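You operate a simulated robot arm through the tools that you are given. There is no shell and no other tool. Be economical: measure what you need, move in short steps, check, and stop when the job is done.

The job below is to be done with a simulated robot arm. You get a single attempt, and the scene is never put back.

TASK
Take the tin with the orange lid and leave it in the yellow pan.

It is judged by the outcome, as a careful person would: the job done as asked, and still so three seconds after it is handed in. It fails if anything else is knocked over, pushed out of place, dropped, spilled or broken. Lids that push on must go on centred and level and be pressed home; caps that screw on are set level and turned clockwise until they are tight.

THE ROBOT
A 6-joint arm with a two-finger parallel gripper on a trunk, on a base that drives. Base frame: it is fixed to the floor where the robot stands at the start and does not move with it; the origin is under the middle of the robot, x ahead of it, y to its left, z up. Lengths are in m, angles in rad, forces in N, time in s.
Its first joint turns from -2.897 to 2.897 rad. Places, roughly: yellow pan [1.25, -0.25, 0.75]. Payload 3.43 kg.
Tool frame: the origin (TCP) lies between the finger pads and is the grasp point; the fingertips stand 0.034 m ahead of it; z points along the fingers, y is the line along which they close. Largest opening 0.128 m; finger width 0.024, thickness 0.012; the body of the gripper, 0.048 by 0.13 m, starts 0.096 m behind the TCP.
Orientation is told as [roll, pitch, yaw] about the base's x, y, z axes, in that order, counted from this pose: with the fingers straight down and closing along the base's y, the tool's x points along the base's -x, its y along +y and its z along -z.

THE INTERFACE
- The arm moves only by the tool play_rows. Its argument "plan" is a list of rows, each an object of numbers (a shift or turn left out is 0, a gripper value left out holds the last): "dx", "dy", "dz": the shift along the tool's x, y, z in units of 150 mm (1.0 is 150 mm); "wx", "wy", "wz": the turn, a rotation vector about the tool's x, y, z in units of 180 degrees (1.0 is 180 degrees); "gripper": the opening in per cent of the stroke, from 0 (shut) to 100 (fully open). In form: [{"dx": .., "dy": .., "dz": .., "wx": .., "wy": .., "wz": .., "gripper": ..}, ...]. A call has 1 to 10 rows; each row is the pose to reach, as a shift and turn from the pose commanded when the call began, along the tool's axes at that moment. A call with a number of a shift or a turn outside -1 to 1 is refused whole. Each row takes 0.2 s and may step no farther than 0.05 m and 0.15 rad from the row before; otherwise, or with a gripper value out of range, the whole call is refused. Where a pose cannot be reached the arm comes as near as it can. A force on the tool above 40 N (or 10 N above the force at the start of the call, whichever is more), or a blocked arm, ends the call early, and 0.2 s more pass. The fingers move at their own pace (about 0.153 m/s each) and stop on an object; they squeeze with about 44 N. The grip force told is the motor's: it shows also when the fingers shut on nothing. Time passes only in rows, and 0.2 s behind the last, so rows that repeat a pose let the fingers close. The reply holds the time, the measured pose of the TCP, the force on the tool along the base axes, the opening and the grip force, in the units named above and with some noise.
- Cameras (640 x 400 px; columns grow to the right, rows downward): "scene" is now at [0.1742, 0.2104, 1.2234]; the picture's right is [-0.10, -1.00, 0.00], its down [-0.33, 0.03, -0.94] and it looks along [0.94, -0.09, -0.33] (base axes); focal length 254 px, centre (320, 200). "wrist" rides on the gripper at [0.076, -0.011, -0.16] in the tool frame; the picture's right is [0.15, 0.99, 0.00], its down [-0.88, 0.13, -0.46] and it looks along [-0.45, 0.07, 0.89] (tool axes); focal length 234 px, centre (320, 200). There is no depth. A picture from a camera that has moved, and an enlarged one, comes with that camera's place and axes in the base frame and with its lens.
- grab_frame(camera): a new picture of that camera. It takes no simulated time.
- base_move(legs): drives the robot by 1 to 6 legs, each [ahead, left, turn to the left] in m, m and rad, along the robot's own axes; the way and the turn of a leg run together, so that a leg with both is an arc; at most 1.5 m and 3.142 rad a leg. The arm and the cameras ride along, it lands a little off, and it stops where it bumps. It gives what a move gives.
- pan_tilt(pan, tilt): turns the head with the scene camera to pan (to the left, within 2.496 rad either way) and tilt (down, from -0.506 to 1.204), counted from straight ahead of the robot. It gives what a move gives.
- close_up(camera, box): a new picture of the part [left, top, right, bottom] of that camera's present view, enlarged. It takes no simulated time.
- sign_off(): hands the job in; it is judged then, once.

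Work in short steps. Places have to be worked out from the pictures, the camera data and where the tool is seen: move nearer, look again, correct. Check each grasp and each placing, and mend what went wrong. You have 120 turns and 82 pictures in all, those below and enlarged ones among them. Open the gripper and draw the arm clear of the work before you hand the job in, unless the task says otherwise; then end with one line.

The tools are called after "Emit:" as a command line: name --argument value ..., lists and objects as JSON in quotes. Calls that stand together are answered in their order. play_rows: Moves the arm, as the interface text tells. Its arguments: {"type":"object","properties":{"plan":{"type":"array","items":{"type":"object","properties":{"dx":{"type":"number"},"dy":{"type":"number"},"dz":{"type":"number"},"wx":{"type":"number"},"wy":{"type":"number"},"wz":{"type":"number"},"gripper":{"type":"number"}}}}},"required":["plan"]} The other tools are called the same way: base_move (legs) drives the base; pan_tilt (pan, tilt) turns the head that bears the scene camera; grab_frame (camera) takes a picture; close_up (camera, box) takes an enlarged picture of a part of a camera's view; sign_off () hands the job in.

At the start:

```text
time: 0.0
tcp_pos: [0.6884, 0.1638, 1.0221]
tool_rot: [0.0, -0.002, 0.0]
contact_force: [0.3, -0.7, 1.0]
gripper_width: 0.1282
grasp_force: 0.1
robot x, y, heading: [-0.0016, 0.0004, -0.001]
head pan, tilt: [-0.096, 0.337]
```

scene: 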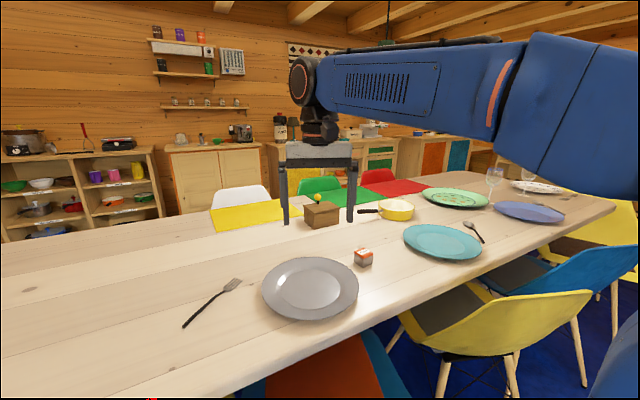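
wrist: 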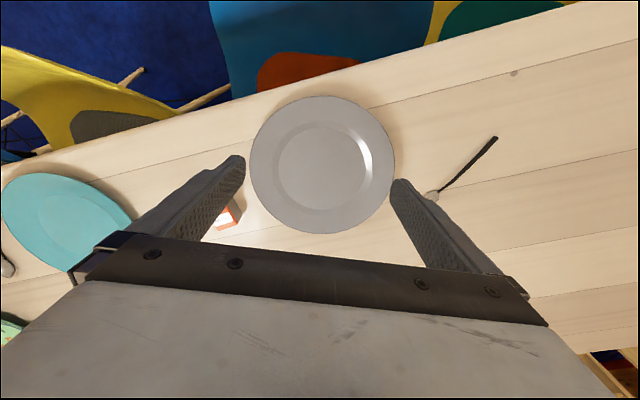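

The small object at about (363,257) may be the tin; the pan is at about (397,210). I'll enlarge that part.

Emit:
close_up --camera "scene" --box '[270, 170, 510, 320]'

Emit:
close_up --camera "scene" --box '[330, 230, 394, 270]'

```text
2.67 times, centred on (390, 245) of scene
camera zoom: at [0.1742, 0.2104, 1.2234], right [-0.1, -1.0, 0.0], down [-0.33, 0.03, -0.94], along [0.94, -0.09, -0.33], focal length 678 px, centre (133, 80)
```

zoom: 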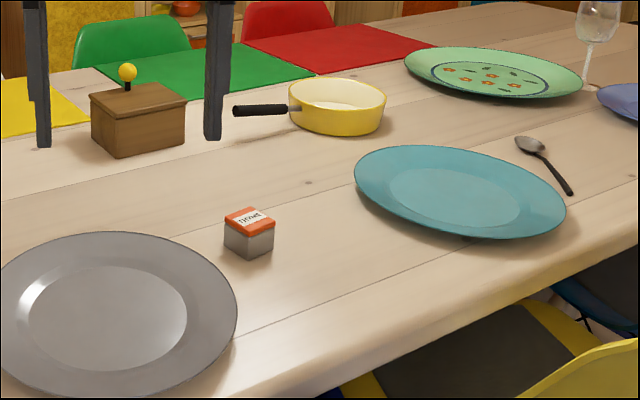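

```text
10.00 times, centred on (362, 250) of scene
camera zoom: at [0.1742, 0.2104, 1.2234], right [-0.1, -1.0, 0.0], down [-0.33, 0.03, -0.94], along [0.94, -0.09, -0.33], focal length 2541 px, centre (-100, -300)
```

zoom: 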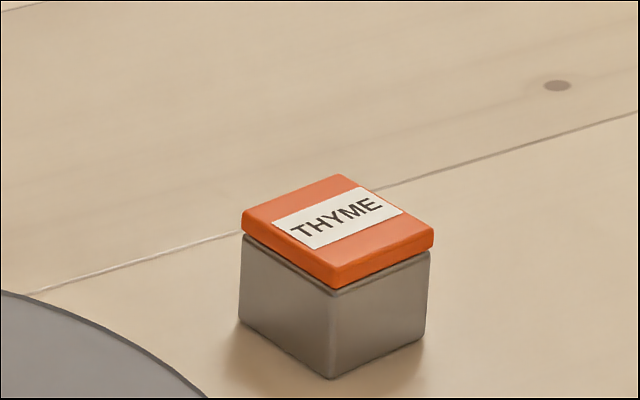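

The tin ("THYME", orange lid) is at about (0.88, 0.0), about 4 cm square and turned about 30°. The pan at about (1.24, -0.25) is out of reach without driving, so I look at the floor around the robot first.

Emit:
pan_tilt --pan -0.6 --tilt 0.9

Emit:
grab_frame --camera "scene"

```text
time: 1.0
tcp_pos: [0.6887, 0.1648, 1.0219]
tool_rot: [0.001, 0.001, 0.001]
contact_force: [-0.8, -0.5, -0.1]
gripper_width: 0.1282
grasp_force: 0.1
robot x, y, heading: [0.0038, 0.0007, -0.002]
head pan, tilt: [-0.6, 0.901]
```

```text
77 pictures are left
camera scene: at [0.1438, 0.1767, 1.1745], right [-0.56, -0.83, 0.0], down [-0.65, 0.44, -0.62], along [0.51, -0.35, -0.78], focal length 254 px, centre (320, 200)
```

scene: 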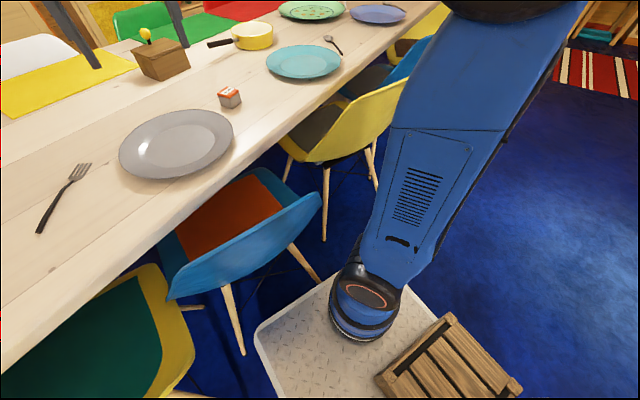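

The base stands close to chair backs, so driving must be careful. First I move the arm to hover over the tin, going halfway with no turn.

Emit:
play_rows --plan '[{"dx": -0.25, "dy": -0.2}, {"dx": -0.5, "dy": -0.4}, {"dx": -0.73, "dy": -0.62}, {"dx": -0.9, "dy": -0.85}, {"dx": -1.0, "dy": -1.0, "dz": 0.1}]'

Emit:
play_rows --plan '[{"dx": -0.07, "dy": -0.03, "wz": -0.042}, {"dx": -0.14, "dy": -0.06, "dz": 0.1, "wz": -0.084}, {"dx": -0.2, "dy": -0.1, "dz": 0.2, "wz": -0.126}, {"dx": -0.27, "dy": -0.11, "dz": 0.3, "wz": -0.167, "gripper": 70}, {"dx": -0.27, "dy": -0.11, "dz": 0.3, "wz": -0.167, "gripper": 70}]'

Emit:
grab_frame --camera "wrist"

Emit:
grab_frame --camera "scene"

```text
time: 2.2
tcp_pos: [0.8392, 0.0154, 1.004]
tool_rot: [0.002, 0.0, 0.0]
contact_force: [0.0, 0.0, 0.0]
gripper_width: 0.1281
grasp_force: 0.0
robot x, y, heading: [-0.0039, 0.0012, 0.0]
head pan, tilt: [-0.6, 0.901]
```

```text
time: 3.4
tcp_pos: [0.8796, -0.0027, 0.9623]
tool_rot: [0.0, 0.0, 0.525]
contact_force: [-0.1, -0.4, 0.0]
gripper_width: 0.0896
grasp_force: 0.1
robot x, y, heading: [0.0011, -0.001, 0.002]
head pan, tilt: [-0.6, 0.901]
```

```text
76 pictures are left
camera wrist: at [0.819, -0.0507, 1.1209], right [-0.62, 0.78, 0.0], down [0.7, 0.55, 0.46], along [0.36, 0.28, -0.89], focal length 234 px, centre (320, 200)
```

wrist: 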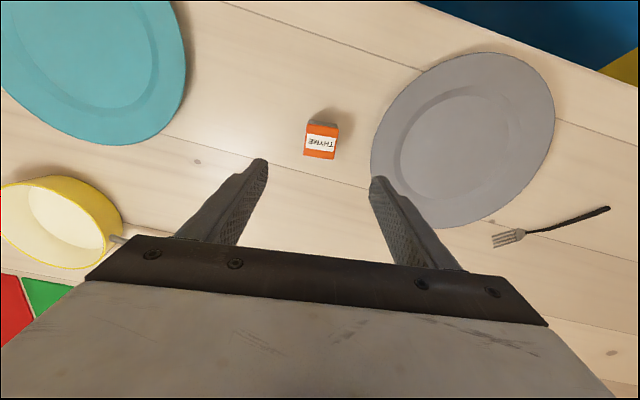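

```text
75 pictures are left
camera scene: at [0.1437, 0.1767, 1.1745], right [-0.56, -0.83, 0.0], down [-0.65, 0.44, -0.62], along [0.51, -0.35, -0.78], focal length 254 px, centre (320, 200)
```

scene: 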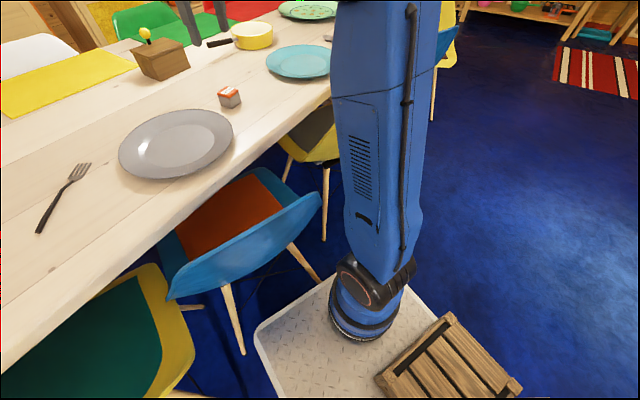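

The tin is under the tool within about 3 mm and in line with the fingers, and the plate edge is clear. I descend with the opening at 60%.

Emit:
play_rows --plan '[{"dz": 0.25, "gripper": 60}, {"dz": 0.5}, {"dz": 0.7}, {"dz": 0.85}, {"dz": 0.85}]'

Emit:
grab_frame --camera "wrist"

Emit:
close_up --camera "scene" --box '[180, 60, 276, 120]'

```text
time: 4.6
tcp_pos: [0.8782, -0.0021, 0.8321]
tool_rot: [0.0, 0.001, 0.525]
contact_force: [0.7, 0.8, 0.6]
gripper_width: 0.0766
grasp_force: 0.1
robot x, y, heading: [-0.0005, 0.0021, 0.002]
head pan, tilt: [-0.6, 0.901]
```

```text
74 pictures are left
camera wrist: at [0.8191, -0.0499, 0.9912], right [-0.62, 0.78, 0.0], down [0.7, 0.55, 0.46], along [0.36, 0.28, -0.89], focal length 234 px, centre (320, 200)
```

wrist: 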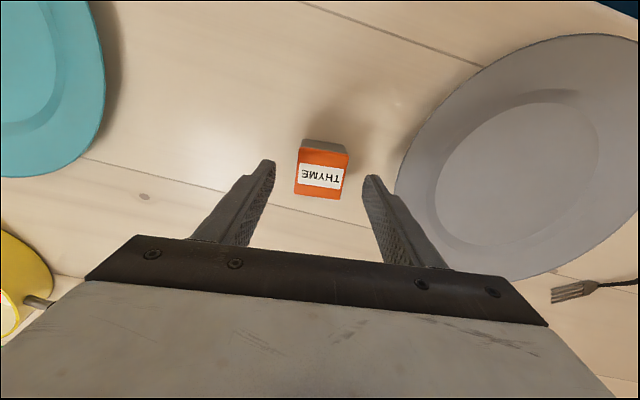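

```text
6.67 times, centred on (228, 90) of scene
camera zoom: at [0.1437, 0.1767, 1.1745], right [-0.56, -0.83, 0.0], down [-0.65, 0.44, -0.62], along [0.51, -0.35, -0.78], focal length 1694 px, centre (933, 933)
```

zoom: 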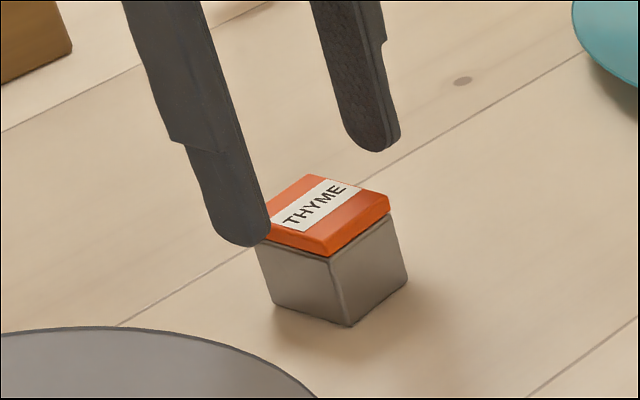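

Aligned. I lower 3.4 cm and close.

Emit:
play_rows --plan '[{"dz": 0.12}, {"dz": 0.23}, {"dz": 0.23, "gripper": 20}, {"dz": 0.23}, {"dz": 0.23}, {"dz": 0.23}]'

Emit:
grab_frame --camera "wrist"

Emit:
close_up --camera "scene" --box '[180, 60, 276, 120]'

```text
time: 6.0
tcp_pos: [0.8788, -0.0022, 0.7968]
tool_rot: [-0.001, -0.001, 0.527]
contact_force: [-0.2, 0.2, 0.4]
gripper_width: 0.0441
grasp_force: 43.9
robot x, y, heading: [-0.002, -0.0004, -0.005]
head pan, tilt: [-0.6, 0.901]
```

```text
72 pictures are left
camera wrist: at [0.8186, -0.0495, 0.957], right [-0.62, 0.78, 0.0], down [0.7, 0.55, 0.46], along [0.36, 0.28, -0.89], focal length 234 px, centre (320, 200)
```

wrist: 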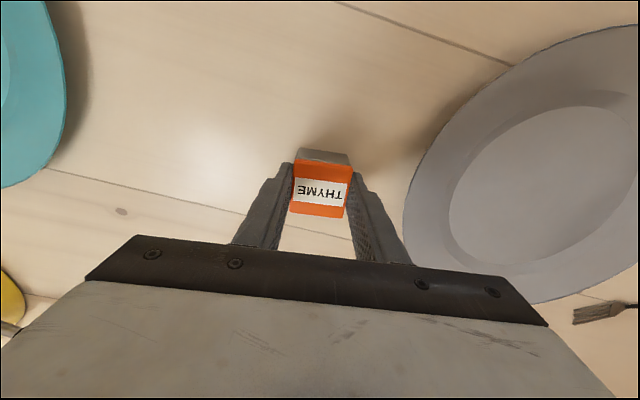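

```text
6.67 times, centred on (228, 90) of scene
camera zoom: at [0.1437, 0.1767, 1.1745], right [-0.56, -0.83, 0.0], down [-0.65, 0.44, -0.62], along [0.51, -0.35, -0.78], focal length 1694 px, centre (933, 933)
```

zoom: 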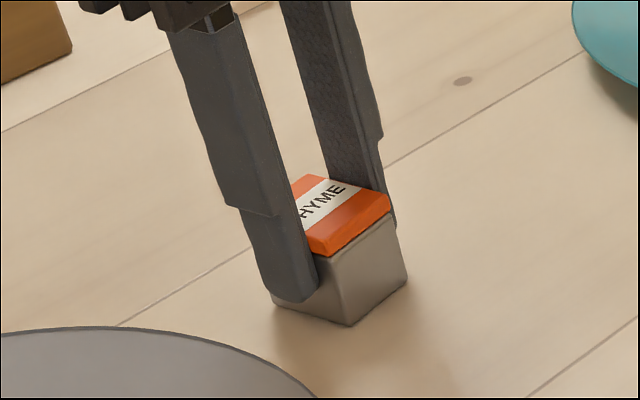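

Gripped at 44 mm. I lift slowly, then check that body and lid came up together.

Emit:
play_rows --plan '[{"dz": -0.1}, {"dz": -0.25}, {"dz": -0.5}, {"dz": -0.75}, {"dz": -1.0}]'

Emit:
grab_frame --camera "scene"

Emit:
grab_frame --camera "wrist"

```text
time: 7.2
tcp_pos: [0.8787, -0.0015, 0.9488]
tool_rot: [-0.001, -0.001, 0.524]
contact_force: [-0.1, 0.7, -1.1]
gripper_width: 0.0441
grasp_force: 44.2
robot x, y, heading: [0.0022, 0.0014, -0.004]
head pan, tilt: [-0.6, 0.901]
```

```text
70 pictures are left
camera scene: at [0.1439, 0.1767, 1.1744], right [-0.56, -0.83, 0.0], down [-0.65, 0.44, -0.62], along [0.51, -0.35, -0.78], focal length 254 px, centre (320, 200)
```

scene: 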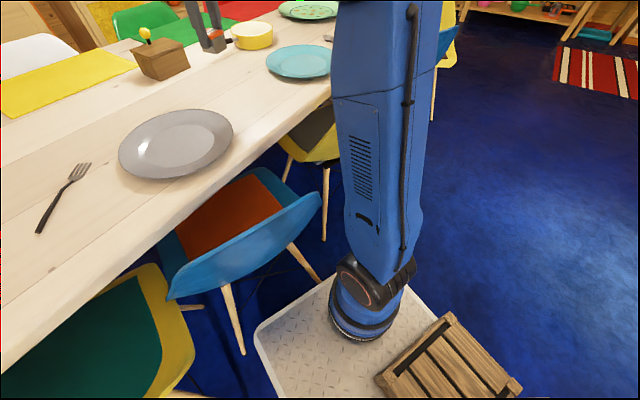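

```text
69 pictures are left
camera wrist: at [0.8186, -0.0497, 1.1079], right [-0.62, 0.78, 0.0], down [0.7, 0.55, 0.46], along [0.36, 0.28, -0.89], focal length 234 px, centre (320, 200)
```

wrist: 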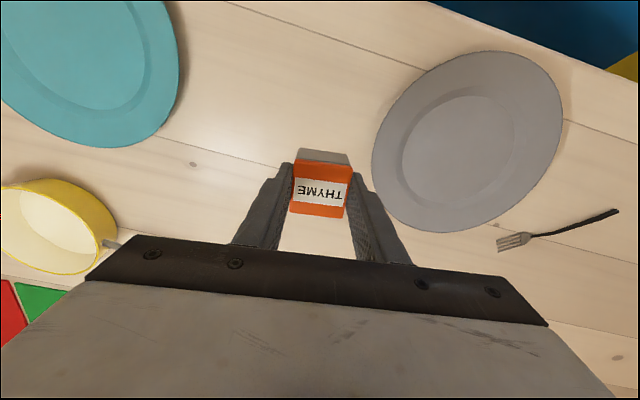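

The tin is held firmly with its lid on. I raise it well above the table before driving, then look with the head turned farther right.

Emit:
play_rows --plan '[{"dz": -0.25}, {"dz": -0.5}, {"dz": -0.75}, {"dz": -1.0}]'

Emit:
pan_tilt --pan -0.3 --tilt 1.2

Emit:
grab_frame --camera "scene"

Emit:
pan_tilt --pan -1.3 --tilt 0.8

Emit:
grab_frame --camera "scene"

```text
time: 8.2
tcp_pos: [0.8781, -0.0019, 1.096]
tool_rot: [0.001, 0.003, 0.525]
contact_force: [-0.4, 1.2, -0.3]
gripper_width: 0.0438
grasp_force: 43.8
robot x, y, heading: [-0.001, -0.0027, 0.003]
head pan, tilt: [-0.6, 0.901]
```

```text
time: 9.0
tcp_pos: [0.8783, -0.0019, 1.0963]
tool_rot: [0.001, 0.001, 0.525]
contact_force: [-0.1, -0.4, -0.8]
gripper_width: 0.0438
grasp_force: 44.3
robot x, y, heading: [-0.0003, -0.0034, -0.002]
head pan, tilt: [-0.3, 1.201]
```

```text
68 pictures are left
camera scene: at [0.1349, 0.2028, 1.1547], right [-0.3, -0.96, 0.0], down [-0.89, 0.28, -0.36], along [0.35, -0.11, -0.93], focal length 254 px, centre (320, 200)
```

scene: 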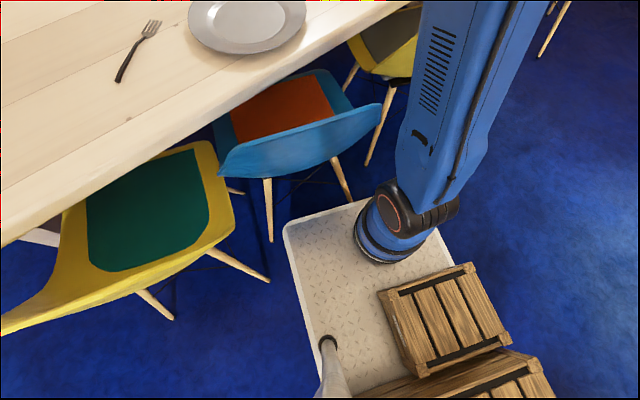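

```text
time: 10.2
tcp_pos: [0.878, -0.002, 1.0954]
tool_rot: [0.0, 0.001, 0.526]
contact_force: [0.1, 0.2, -0.3]
gripper_width: 0.044
grasp_force: 44.4
robot x, y, heading: [-0.001, 0.0004, 0.002]
head pan, tilt: [-1.3, 0.799]
```

```text
67 pictures are left
camera scene: at [0.1031, 0.1417, 1.1824], right [-0.96, -0.27, 0.0], down [-0.19, 0.69, -0.7], along [0.19, -0.67, -0.72], focal length 254 px, centre (320, 200)
```

scene: 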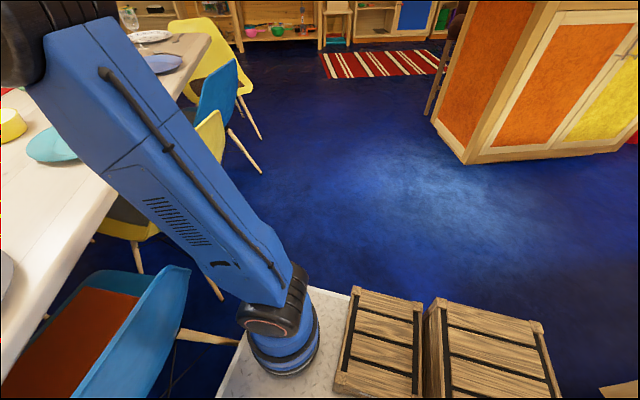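

From the two views: the platform is low (about 0.32 m), its front is near x≈0.39, and the arm column stands about 0.22 ahead of the middle. Chair legs are at about (0.51,-0.07) and (0.68,-0.23). I drive 0.25 m to the right first, which is clear.

Emit:
base_move --legs '[[0, -0.25, 0]]'

Emit:
pan_tilt --pan -0.3 --tilt 1.0

Emit:
grab_frame --camera "scene"

```text
time: 12.1
tcp_pos: [0.8789, -0.256, 1.0963]
tool_rot: [0.001, -0.001, 0.522]
contact_force: [0.6, -0.8, -0.5]
gripper_width: 0.0439
grasp_force: 44.1
robot x, y, heading: [-0.0031, -0.2552, -0.004]
head pan, tilt: [-1.3, 0.799]
```

```text
time: 13.3
tcp_pos: [0.8791, -0.2576, 1.0967]
tool_rot: [0.0, 0.001, 0.523]
contact_force: [0.0, 1.0, 0.1]
gripper_width: 0.0435
grasp_force: 43.9
robot x, y, heading: [0.0029, -0.2512, -0.003]
head pan, tilt: [-0.3, 1.0]
```

```text
66 pictures are left
camera scene: at [0.1482, -0.0549, 1.1672], right [-0.3, -0.95, 0.0], down [-0.8, 0.25, -0.54], along [0.52, -0.16, -0.84], focal length 254 px, centre (320, 200)
```

scene: 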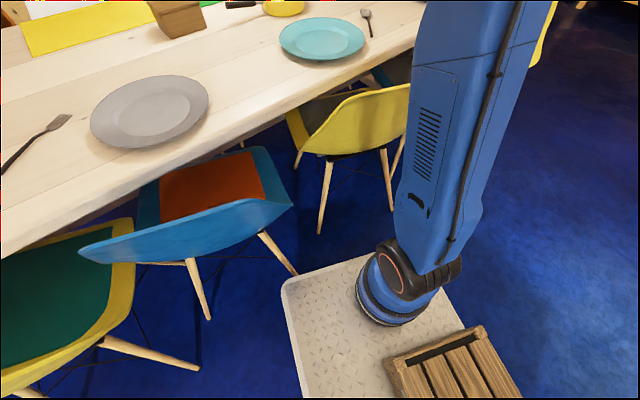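

The feet agree with my estimates (blue leg at (0.51,-0.06), yellow legs at x≈0.68). I turn left by 0.34 with the 0.11 m advance held back for now.

Emit:
base_move --legs '[[0, 0, 0.34]]'

Emit:
grab_frame --camera "scene"

```text
time: 14.8
tcp_pos: [0.8281, 0.0406, 1.0965]
tool_rot: [0.0, 0.0, 0.868]
contact_force: [-0.1, 0.3, 0.1]
gripper_width: 0.0439
grasp_force: 44.5
robot x, y, heading: [0.0002, -0.2526, 0.338]
head pan, tilt: [-0.3, 1.0]
```

```text
65 pictures are left
camera scene: at [0.0724, -0.0167, 1.1672], right [0.04, -1.0, 0.0], down [-0.84, -0.04, -0.54], along [0.54, 0.02, -0.84], focal length 254 px, centre (320, 200)
```

scene: 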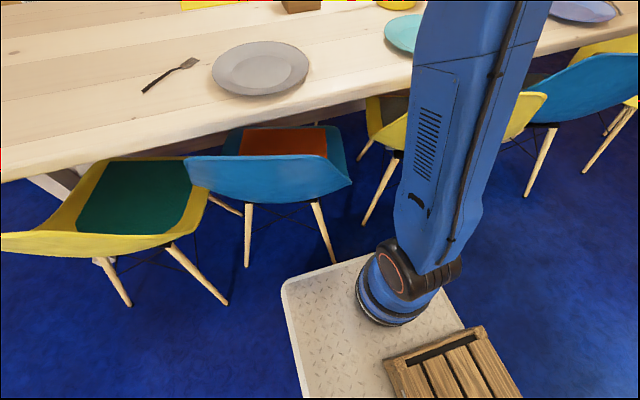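

Clear so far, with about 0.12 m to the blue chair's leg. I move 0.09 ahead and 0.08 right.

Emit:
base_move --legs '[[0, -0.08, 0], [0.085, 0, 0]]'

Emit:
grab_frame --camera "scene"

Emit:
pan_tilt --pan -0.15 --tilt 0.35

Emit:
grab_frame --camera "scene"

Emit:
grab_frame --camera "wrist"

```text
time: 16.6
tcp_pos: [0.9329, -0.0056, 1.0968]
tool_rot: [-0.001, 0.0, 0.869]
contact_force: [0.5, -0.9, -0.7]
gripper_width: 0.0438
grasp_force: 44.3
robot x, y, heading: [0.1066, -0.3025, 0.347]
head pan, tilt: [-0.3, 1.0]
```

```text
64 pictures are left
camera scene: at [0.1782, -0.0643, 1.1672], right [0.04, -1.0, 0.0], down [-0.84, -0.04, -0.54], along [0.54, 0.02, -0.84], focal length 254 px, centre (320, 200)
```

scene: 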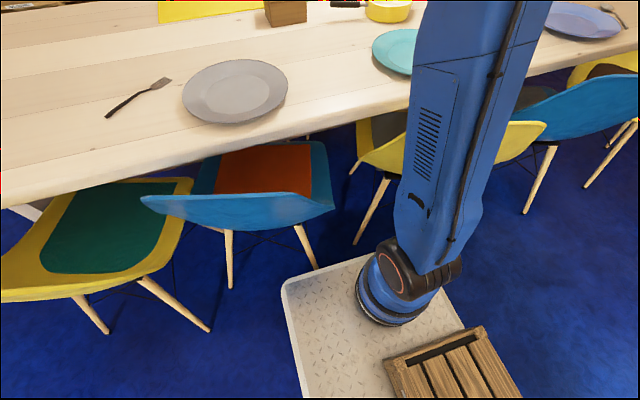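

```text
time: 17.6
tcp_pos: [0.9347, -0.0054, 1.097]
tool_rot: [0.0, 0.0, 0.868]
contact_force: [-0.7, -0.6, -1.5]
gripper_width: 0.0439
grasp_force: 44.3
robot x, y, heading: [0.107, -0.3045, 0.343]
head pan, tilt: [-0.15, 0.351]
```

```text
63 pictures are left
camera scene: at [0.1999, -0.0494, 1.2219], right [0.19, -0.98, 0.0], down [-0.34, -0.07, -0.94], along [0.92, 0.18, -0.34], focal length 254 px, centre (320, 200)
```

scene: 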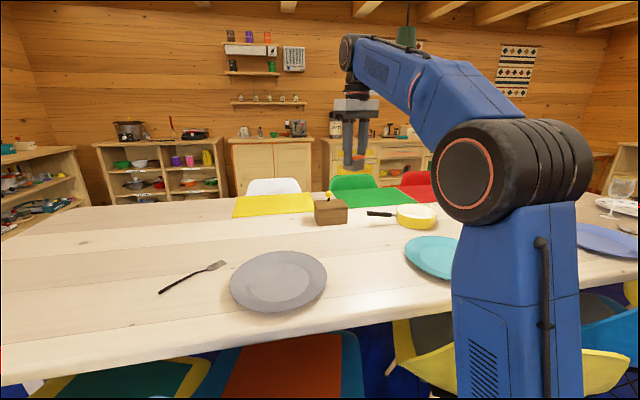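

```text
62 pictures are left
camera wrist: at [0.893, -0.0718, 1.2561], right [-0.85, 0.53, 0.0], down [0.47, 0.76, 0.46], along [0.24, 0.39, -0.89], focal length 234 px, centre (320, 200)
```

wrist: 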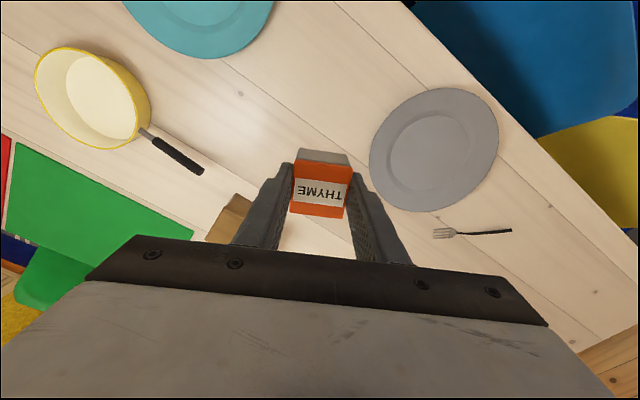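

The elbow is high and clear of the chairs. The pan's centre works out at (1.25,-0.26) from both cameras, so the tool must go about 0.39 m along its own -y at this height; I do it in parts.

Emit:
play_rows --plan '[{"dy": -0.2}, {"dy": -0.45}, {"dy": -0.7}, {"dy": -0.95}]'

Emit:
play_rows --plan '[{"dy": -0.2}, {"dy": -0.45}, {"dy": -0.7}, {"dy": -0.9}]'

Emit:
grab_frame --camera "scene"

Emit:
grab_frame --camera "wrist"

```text
time: 18.5
tcp_pos: [1.015, -0.0746, 1.1036]
tool_rot: [0.005, 0.004, 0.885]
contact_force: [-30.6, 21.9, 11.6]
gripper_width: 0.0437
grasp_force: 43.6
robot x, y, heading: [0.1038, -0.3004, 0.347]
head pan, tilt: [-0.15, 0.351]
stopped in row 4: the force on the tool passed its limit (the readings are from after the stop); the commanded pose is now the measured one
```

```text
time: 18.8
tcp_pos: [1.0146, -0.0755, 1.1026]
tool_rot: [0.008, 0.006, 0.888]
contact_force: [-25.1, 9.5, 2.5]
gripper_width: 0.044
grasp_force: 44.0
robot x, y, heading: [0.0988, -0.3016, 0.346]
head pan, tilt: [-0.15, 0.351]
stopped in row 1: the force on the tool passed its limit (the readings are from after the stop); the commanded pose is now the measured one
```

```text
61 pictures are left
camera scene: at [0.1956, -0.048, 1.222], right [0.2, -0.98, 0.0], down [-0.34, -0.07, -0.94], along [0.92, 0.18, -0.34], focal length 254 px, centre (320, 200)
```

scene: 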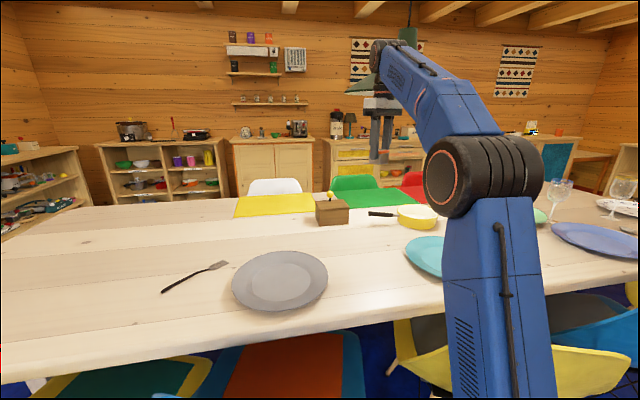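

```text
60 pictures are left
camera wrist: at [0.9767, -0.1412, 1.2622], right [-0.86, 0.51, 0.01], down [0.46, 0.76, 0.45], along [0.23, 0.39, -0.89], focal length 234 px, centre (320, 200)
```

wrist: 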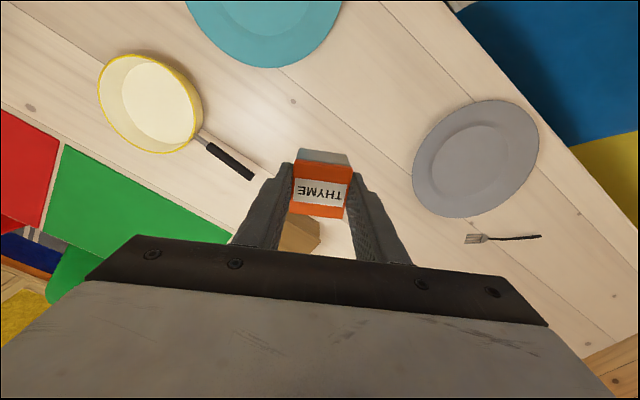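

Something stopped the arm: there is a green hanging lamp beside the wrist. I back off the way I came, then look at it closely.

Emit:
play_rows --plan '[{"dy": 0.15}, {"dy": 0.4}, {"dy": 0.6}]'

Emit:
pan_tilt --pan -0.15 --tilt -0.1

Emit:
grab_frame --camera "scene"

```text
time: 19.6
tcp_pos: [0.9478, -0.0197, 1.1025]
tool_rot: [0.01, 0.005, 0.886]
contact_force: [1.0, -0.4, -1.5]
gripper_width: 0.0436
grasp_force: 43.8
robot x, y, heading: [0.0996, -0.3018, 0.347]
head pan, tilt: [-0.15, 0.351]
```

```text
time: 20.5
tcp_pos: [0.9483, -0.0178, 1.1034]
tool_rot: [0.012, 0.006, 0.887]
contact_force: [-0.5, 0.1, 0.2]
gripper_width: 0.0438
grasp_force: 44.6
robot x, y, heading: [0.1026, -0.297, 0.344]
head pan, tilt: [-0.15, -0.099]
```

```text
59 pictures are left
camera scene: at [0.1914, -0.0498, 1.2632], right [0.2, -0.98, 0.0], down [0.1, 0.02, -1.0], along [0.98, 0.19, 0.1], focal length 254 px, centre (320, 200)
```

scene: 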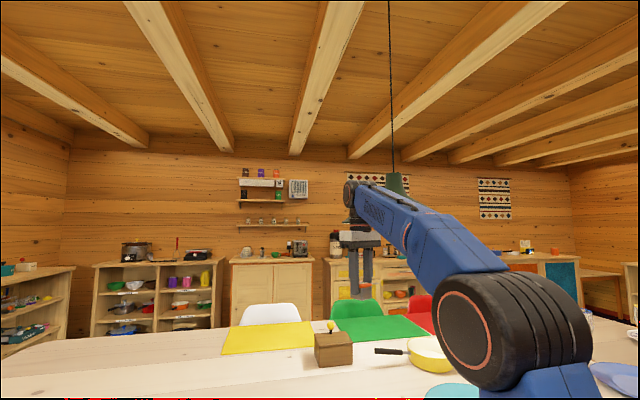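

A pendant lamp hangs over the table with its rim near z≈1.25, and it seems unmoved. I will pass under it: first lower here to TCP z≈0.90, where the table below is clear, then look at the lamp again.

Emit:
play_rows --plan '[{"dz": 0.25}, {"dz": 0.5}, {"dz": 0.75}, {"dz": 1.0}]'

Emit:
play_rows --plan '[{"dz": 0.2}, {"dz": 0.3}]'

Emit:
grab_frame --camera "scene"

Emit:
grab_frame --camera "wrist"

```text
time: 21.5
tcp_pos: [0.9459, -0.0196, 0.9507]
tool_rot: [0.011, 0.006, 0.888]
contact_force: [-1.1, 0.4, -0.4]
gripper_width: 0.0437
grasp_force: 44.4
robot x, y, heading: [0.1033, -0.3018, 0.351]
head pan, tilt: [-0.15, -0.099]
```

```text
time: 22.1
tcp_pos: [0.9456, -0.0194, 0.9065]
tool_rot: [0.012, 0.005, 0.887]
contact_force: [0.7, 0.5, -0.4]
gripper_width: 0.044
grasp_force: 43.7
robot x, y, heading: [0.0998, -0.3035, 0.343]
head pan, tilt: [-0.15, -0.099]
```

```text
58 pictures are left
camera scene: at [0.1914, -0.0498, 1.2633], right [0.2, -0.98, 0.0], down [0.1, 0.02, -1.0], along [0.98, 0.19, 0.1], focal length 254 px, centre (320, 200)
```

scene: 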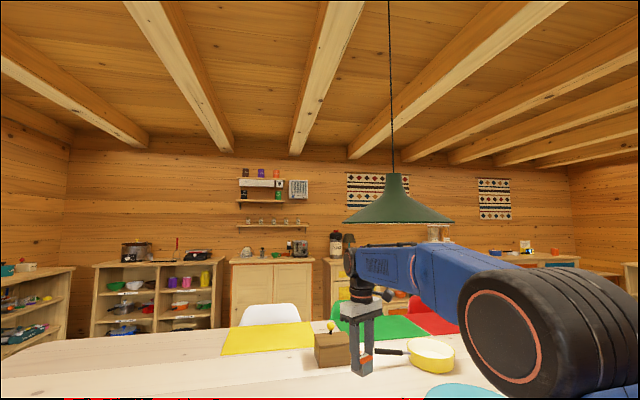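

```text
57 pictures are left
camera wrist: at [0.9087, -0.0852, 1.0663], right [-0.86, 0.51, 0.01], down [0.46, 0.76, 0.45], along [0.22, 0.39, -0.89], focal length 234 px, centre (320, 200)
```

wrist: 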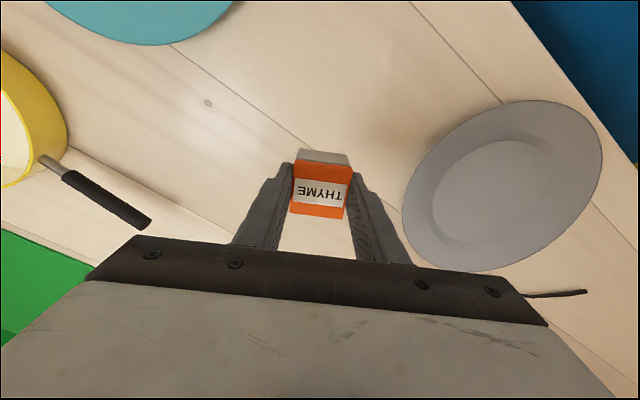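

The lamp rim is at about z=1.28 and the wrist top rides about 0.34 above the TCP, so I lower to TCP z≈0.87, which is still above the pan rim. I then move toward the pan in stages, keeping off its handle.

Emit:
play_rows --plan '[{"dz": 0.24}, {"dx": 0.13, "dy": -0.235, "dz": 0.24}, {"dx": 0.26, "dy": -0.47, "dz": 0.24}, {"dx": 0.39, "dy": -0.705, "dz": 0.24}, {"dx": 0.523, "dy": -0.94, "dz": 0.24}]'

Emit:
grab_frame --camera "scene"

Emit:
grab_frame --camera "wrist"

```text
time: 23.3
tcp_pos: [1.0064, -0.167, 0.8692]
tool_rot: [0.011, 0.005, 0.887]
contact_force: [0.0, 1.4, -1.5]
gripper_width: 0.0439
grasp_force: 43.9
robot x, y, heading: [0.1041, -0.2976, 0.347]
head pan, tilt: [-0.15, -0.099]
```

```text
56 pictures are left
camera scene: at [0.1912, -0.0496, 1.2633], right [0.2, -0.98, 0.0], down [0.1, 0.02, -1.0], along [0.98, 0.2, 0.1], focal length 254 px, centre (320, 200)
```

scene: 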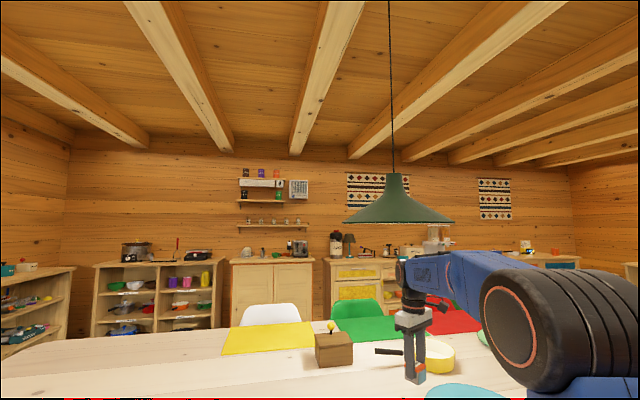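

```text
55 pictures are left
camera wrist: at [0.9685, -0.234, 1.0286], right [-0.86, 0.51, 0.01], down [0.46, 0.76, 0.45], along [0.22, 0.39, -0.89], focal length 234 px, centre (320, 200)
```

wrist: 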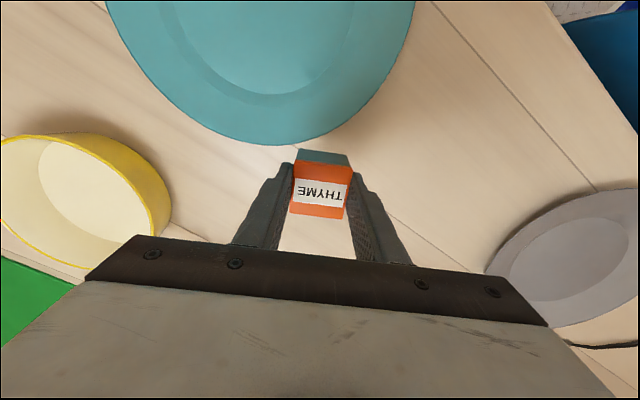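

The wrist is clear of the lamp, and the pan centre shows at (1.247,-0.265). I move on half the rest.

Emit:
play_rows --plan '[{"dx": -0.05, "dy": -0.22}, {"dx": -0.1, "dy": -0.44}, {"dx": -0.15, "dy": -0.66}, {"dx": -0.195, "dy": -0.873}]'

Emit:
grab_frame --camera "wrist"

Emit:
pan_tilt --pan -0.3 --tilt 0.2

Emit:
grab_frame --camera "scene"

```text
time: 24.3
tcp_pos: [1.1253, -0.2254, 0.8675]
tool_rot: [0.007, 0.002, 0.886]
contact_force: [-1.3, 0.2, 0.6]
gripper_width: 0.0441
grasp_force: 43.4
robot x, y, heading: [0.104, -0.3001, 0.351]
head pan, tilt: [-0.15, -0.099]
```

```text
54 pictures are left
camera wrist: at [1.0867, -0.2929, 1.0271], right [-0.86, 0.51, 0.01], down [0.46, 0.76, 0.45], along [0.22, 0.39, -0.89], focal length 234 px, centre (320, 200)
```

wrist: 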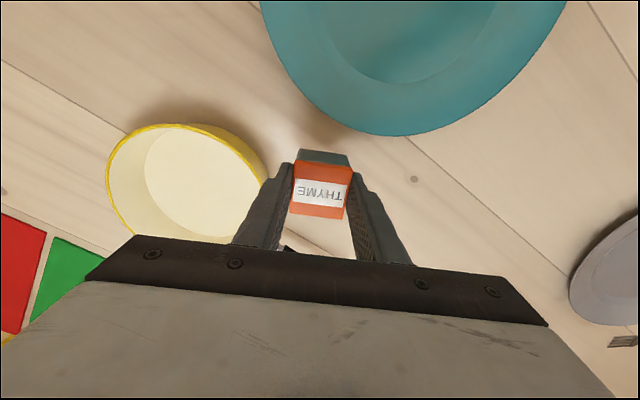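

```text
time: 25.1
tcp_pos: [1.1255, -0.2257, 0.8656]
tool_rot: [0.011, 0.004, 0.887]
contact_force: [-0.5, -0.4, -0.3]
gripper_width: 0.0438
grasp_force: 43.9
robot x, y, heading: [0.103, -0.3008, 0.345]
head pan, tilt: [-0.3, 0.201]
```

```text
53 pictures are left
camera scene: at [0.1992, -0.0625, 1.2361], right [0.05, -1.0, 0.0], down [-0.2, -0.01, -0.98], along [0.98, 0.05, -0.2], focal length 254 px, centre (320, 200)
```

scene: 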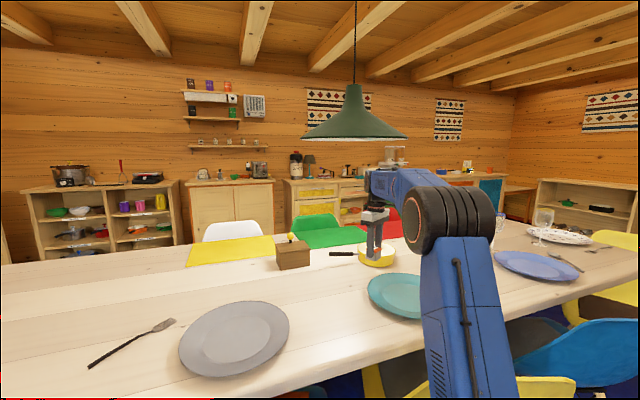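

Still clear. I zoom in to check the height of the tin against the pan rim.

Emit:
close_up --camera "scene" --box '[320, 225, 432, 295]'

```text
5.71 times, centred on (376, 260) of scene
camera zoom: at [0.1992, -0.0625, 1.2361], right [0.05, -1.0, 0.0], down [-0.2, -0.01, -0.98], along [0.98, 0.05, -0.2], focal length 1452 px, centre (0, -143)
```

zoom: 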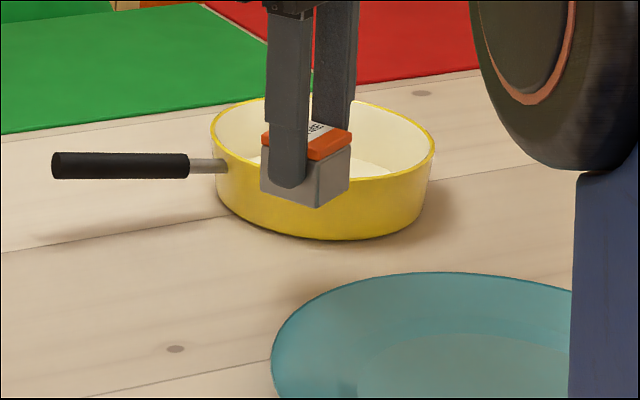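

The rim is at about z=0.796 and the tin bottom at about 0.815. I rise 1 cm more and move over the pan's centre.

Emit:
play_rows --plan '[{"dz": -0.08}, {"dx": -0.1, "dy": -0.25, "dz": -0.08}, {"dx": -0.2, "dy": -0.5, "dz": -0.08}, {"dx": -0.303, "dy": -0.763, "dz": -0.08}, {"dx": -0.303, "dy": -0.763, "dz": -0.08}]'

Emit:
grab_frame --camera "wrist"

Emit:
close_up --camera "scene" --box '[320, 225, 432, 295]'

```text
time: 26.3
tcp_pos: [1.2417, -0.2642, 0.8775]
tool_rot: [0.009, 0.007, 0.886]
contact_force: [-1.0, 0.2, -0.9]
gripper_width: 0.0441
grasp_force: 44.0
robot x, y, heading: [0.1022, -0.3013, 0.348]
head pan, tilt: [-0.3, 0.201]
```

```text
51 pictures are left
camera wrist: at [1.205, -0.3329, 1.0375], right [-0.86, 0.51, 0.01], down [0.46, 0.76, 0.45], along [0.22, 0.39, -0.89], focal length 234 px, centre (320, 200)
```

wrist: 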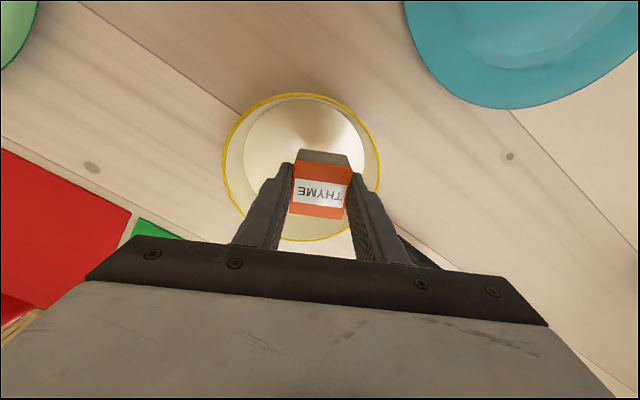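

```text
5.71 times, centred on (376, 260) of scene
camera zoom: at [0.1992, -0.0625, 1.236], right [0.05, -1.0, 0.0], down [-0.2, -0.01, -0.98], along [0.98, 0.05, -0.2], focal length 1452 px, centre (0, -143)
```

zoom: 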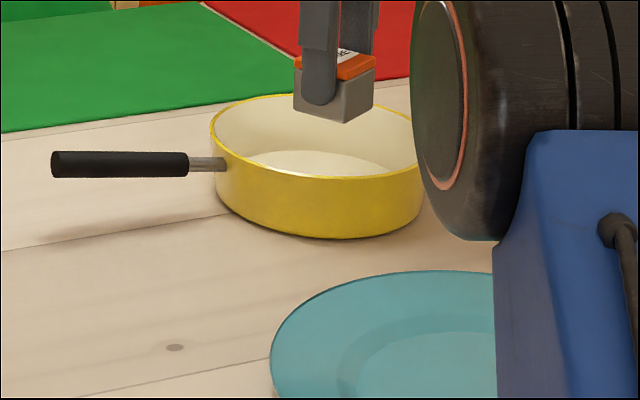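

The pan's rim centre shows at about (1.26,-0.27), radius 0.084, so I shift 1.6 cm that way and lower to TCP z≈0.82.

Emit:
play_rows --plan '[{"dx": -0.032, "dy": -0.103}, {"dx": -0.032, "dy": -0.103, "dz": 0.13}, {"dx": -0.032, "dy": -0.103, "dz": 0.26}, {"dx": -0.032, "dy": -0.103, "dz": 0.38}, {"dx": -0.032, "dy": -0.103, "dz": 0.38}]'

Emit:
grab_frame --camera "wrist"

Emit:
close_up --camera "scene" --box '[320, 225, 432, 295]'

```text
time: 27.5
tcp_pos: [1.257, -0.2714, 0.8219]
tool_rot: [0.012, 0.006, 0.886]
contact_force: [0.2, 0.7, -0.7]
gripper_width: 0.0439
grasp_force: 43.9
robot x, y, heading: [0.1057, -0.2997, 0.348]
head pan, tilt: [-0.3, 0.201]
```

```text
49 pictures are left
camera wrist: at [1.2187, -0.3386, 0.9812], right [-0.86, 0.51, 0.01], down [0.46, 0.76, 0.45], along [0.22, 0.39, -0.89], focal length 234 px, centre (320, 200)
```

wrist: 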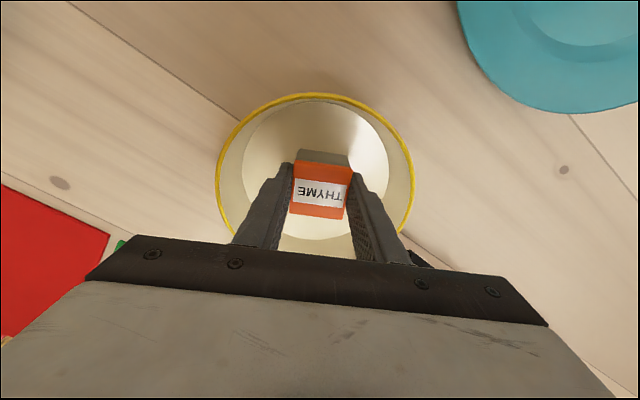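

```text
5.71 times, centred on (376, 260) of scene
camera zoom: at [0.1992, -0.0625, 1.236], right [0.05, -1.0, 0.0], down [-0.2, -0.01, -0.98], along [0.98, 0.05, -0.2], focal length 1452 px, centre (0, -143)
```

zoom: 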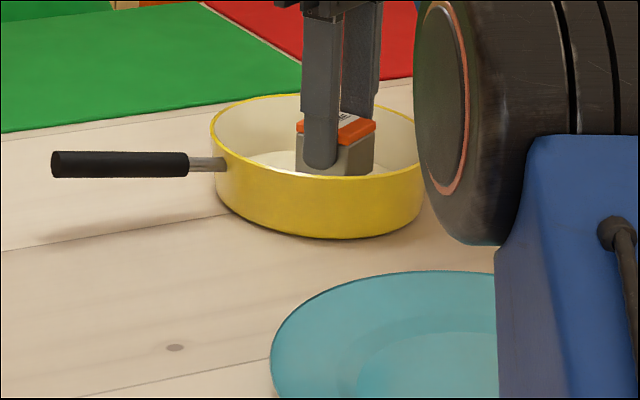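

The tin is centred inside the pan with clearance all round. I lower in 3 mm steps and watch the force.

Emit:
play_rows --plan '[{"dz": 0.02}, {"dz": 0.04}, {"dz": 0.06}, {"dz": 0.08}]'

```text
time: 28.5
tcp_pos: [1.2571, -0.2728, 0.8085]
tool_rot: [0.01, 0.006, 0.887]
contact_force: [0.4, -0.1, -1.0]
gripper_width: 0.0438
grasp_force: 43.8
robot x, y, heading: [0.1047, -0.2998, 0.352]
head pan, tilt: [-0.3, 0.201]
```

No contact yet; I continue in 1.5 mm steps.

Emit:
play_rows --plan '[{"dz": 0.01}, {"dz": 0.02}, {"dz": 0.03}]'

Emit:
close_up --camera "wrist" --box '[200, 80, 440, 230]'

```text
time: 29.3
tcp_pos: [1.2558, -0.2727, 0.8043]
tool_rot: [0.011, 0.004, 0.886]
contact_force: [-0.2, -0.8, -0.9]
gripper_width: 0.0441
grasp_force: 44.1
robot x, y, heading: [0.1028, -0.2985, 0.345]
head pan, tilt: [-0.3, 0.201]
```

```text
2.67 times, centred on (320, 155) of wrist
camera zoom: at [1.2189, -0.3392, 0.9642], right [-0.86, 0.51, 0.01], down [0.46, 0.76, 0.45], along [0.22, 0.39, -0.89], focal length 624 px, centre (320, 320)
```

zoom: 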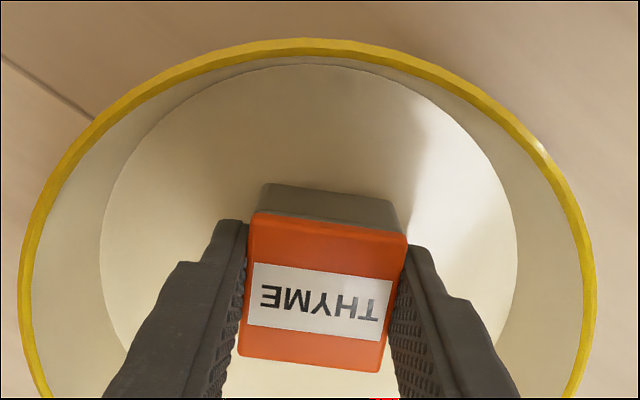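

Nearly down; I take a few more 1 mm steps until it touches.

Emit:
play_rows --plan '[{"dz": 0.007}, {"dz": 0.014}, {"dz": 0.02}]'

```text
time: 30.1
tcp_pos: [1.256, -0.2726, 0.8029]
tool_rot: [0.008, 0.003, 0.885]
contact_force: [3.1, -2.6, 13.6]
gripper_width: 0.0441
grasp_force: 44.3
robot x, y, heading: [0.1044, -0.2994, 0.344]
head pan, tilt: [-0.3, 0.201]
```

Contact at 13.6 N: the tin rests on the pan floor. I open to about 68 mm, leaving room to the pan wall.

Emit:
play_rows --plan '[{"dz": -0.007, "gripper": 44}, {"dz": -0.007, "gripper": 53}, {"dz": -0.007}, {"dz": -0.007}]'

Emit:
grab_frame --camera "wrist"

```text
time: 31.1
tcp_pos: [1.2566, -0.2723, 0.8026]
tool_rot: [0.01, 0.004, 0.886]
contact_force: [0.4, 0.8, 0.3]
gripper_width: 0.0677
grasp_force: 0.0
robot x, y, heading: [0.1042, -0.2964, 0.342]
head pan, tilt: [-0.3, 0.201]
```

```text
46 pictures are left
camera wrist: at [1.2187, -0.3383, 0.9623], right [-0.86, 0.51, 0.01], down [0.46, 0.76, 0.45], along [0.22, 0.39, -0.89], focal length 234 px, centre (320, 200)
```

wrist: 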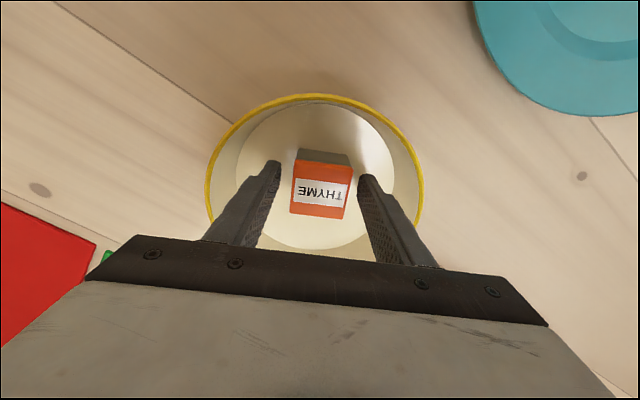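

Released cleanly. I rise straight up to z≈0.875, then retreat along the same path under the lamp.

Emit:
play_rows --plan '[{"dz": -0.12}, {"dz": -0.3}, {"dz": -0.5}, {"dz": -0.5, "dx": 0.1, "dy": 0.28}, {"dz": -0.5, "dx": 0.2, "dy": 0.57}, {"dz": -0.5, "dx": 0.31, "dy": 0.86}]'

Emit:
play_rows --plan '[{"dx": 0.05, "dy": 0.22}, {"dx": 0.1, "dy": 0.44}, {"dx": 0.15, "dy": 0.66}, {"dx": 0.195, "dy": 0.873}]'

Emit:
grab_frame --camera "wrist"

Emit:
grab_frame --camera "scene"

```text
time: 32.5
tcp_pos: [1.1291, -0.2265, 0.8801]
tool_rot: [0.011, 0.005, 0.885]
contact_force: [1.0, -0.2, -0.1]
gripper_width: 0.0676
grasp_force: 0.0
robot x, y, heading: [0.1052, -0.3018, 0.343]
head pan, tilt: [-0.3, 0.201]
```

```text
time: 33.5
tcp_pos: [1.0062, -0.1663, 0.8809]
tool_rot: [0.011, 0.004, 0.885]
contact_force: [0.3, 1.0, -0.5]
gripper_width: 0.0679
grasp_force: 0.0
robot x, y, heading: [0.1028, -0.2974, 0.346]
head pan, tilt: [-0.3, 0.201]
```

```text
45 pictures are left
camera wrist: at [0.9688, -0.2332, 1.0404], right [-0.86, 0.51, 0.01], down [0.46, 0.76, 0.45], along [0.22, 0.39, -0.89], focal length 234 px, centre (320, 200)
```

wrist: 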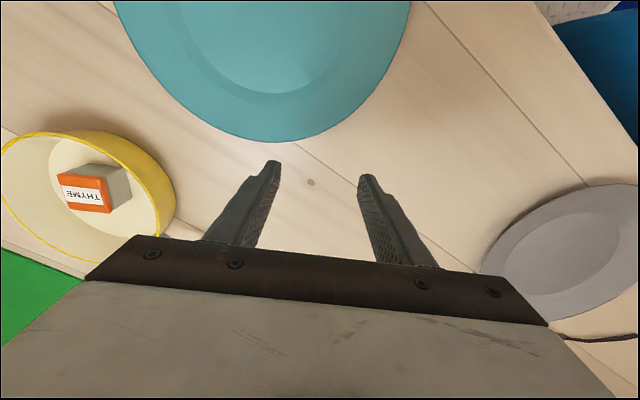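

```text
44 pictures are left
camera scene: at [0.1995, -0.0625, 1.236], right [0.05, -1.0, 0.0], down [-0.2, -0.01, -0.98], along [0.98, 0.05, -0.2], focal length 254 px, centre (320, 200)
```

scene: 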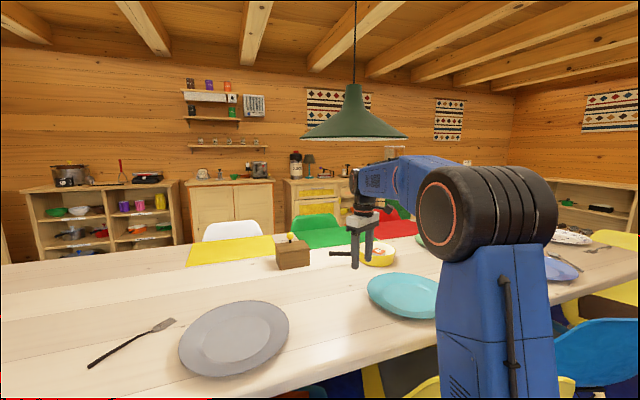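

The tin stands upright in the pan with its lid on, and nothing else has moved. I draw the arm farther back, raise it a little and open it fully.

Emit:
play_rows --plan '[{"dx": -0.13, "dy": 0.235}, {"dx": -0.26, "dy": 0.47, "gripper": 100}, {"dx": -0.39, "dy": 0.705}, {"dx": -0.523, "dy": 0.94}, {"dx": -0.523, "dy": 0.94, "dz": -0.2}]'

Emit:
close_up --camera "scene" --box '[260, 200, 460, 325]'

```text
time: 34.7
tcp_pos: [0.9496, -0.0168, 0.9108]
tool_rot: [0.01, 0.005, 0.887]
contact_force: [0.2, 1.0, 0.2]
gripper_width: 0.1281
grasp_force: 0.2
robot x, y, heading: [0.1042, -0.3041, 0.344]
head pan, tilt: [-0.3, 0.201]
```

```text
3.20 times, centred on (360, 262) of scene
camera zoom: at [0.1991, -0.0624, 1.236], right [0.05, -1.0, 0.0], down [-0.2, -0.01, -0.98], along [0.98, 0.05, -0.2], focal length 813 px, centre (192, 0)
```

zoom: 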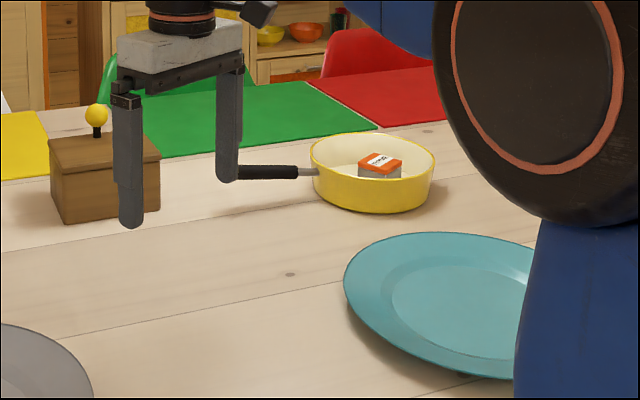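

The tin stands upright in the yellow pan, the gripper is open and the arm is clear, so I hand the job in.

Emit:
sign_off

```text
The job is handed in.
```

The tin with the orange lid is standing upright in the yellow pan with its lid on; on the way there the arm bumped the hanging lamp, which didn't look moved, and I saw nothing else disturbed.
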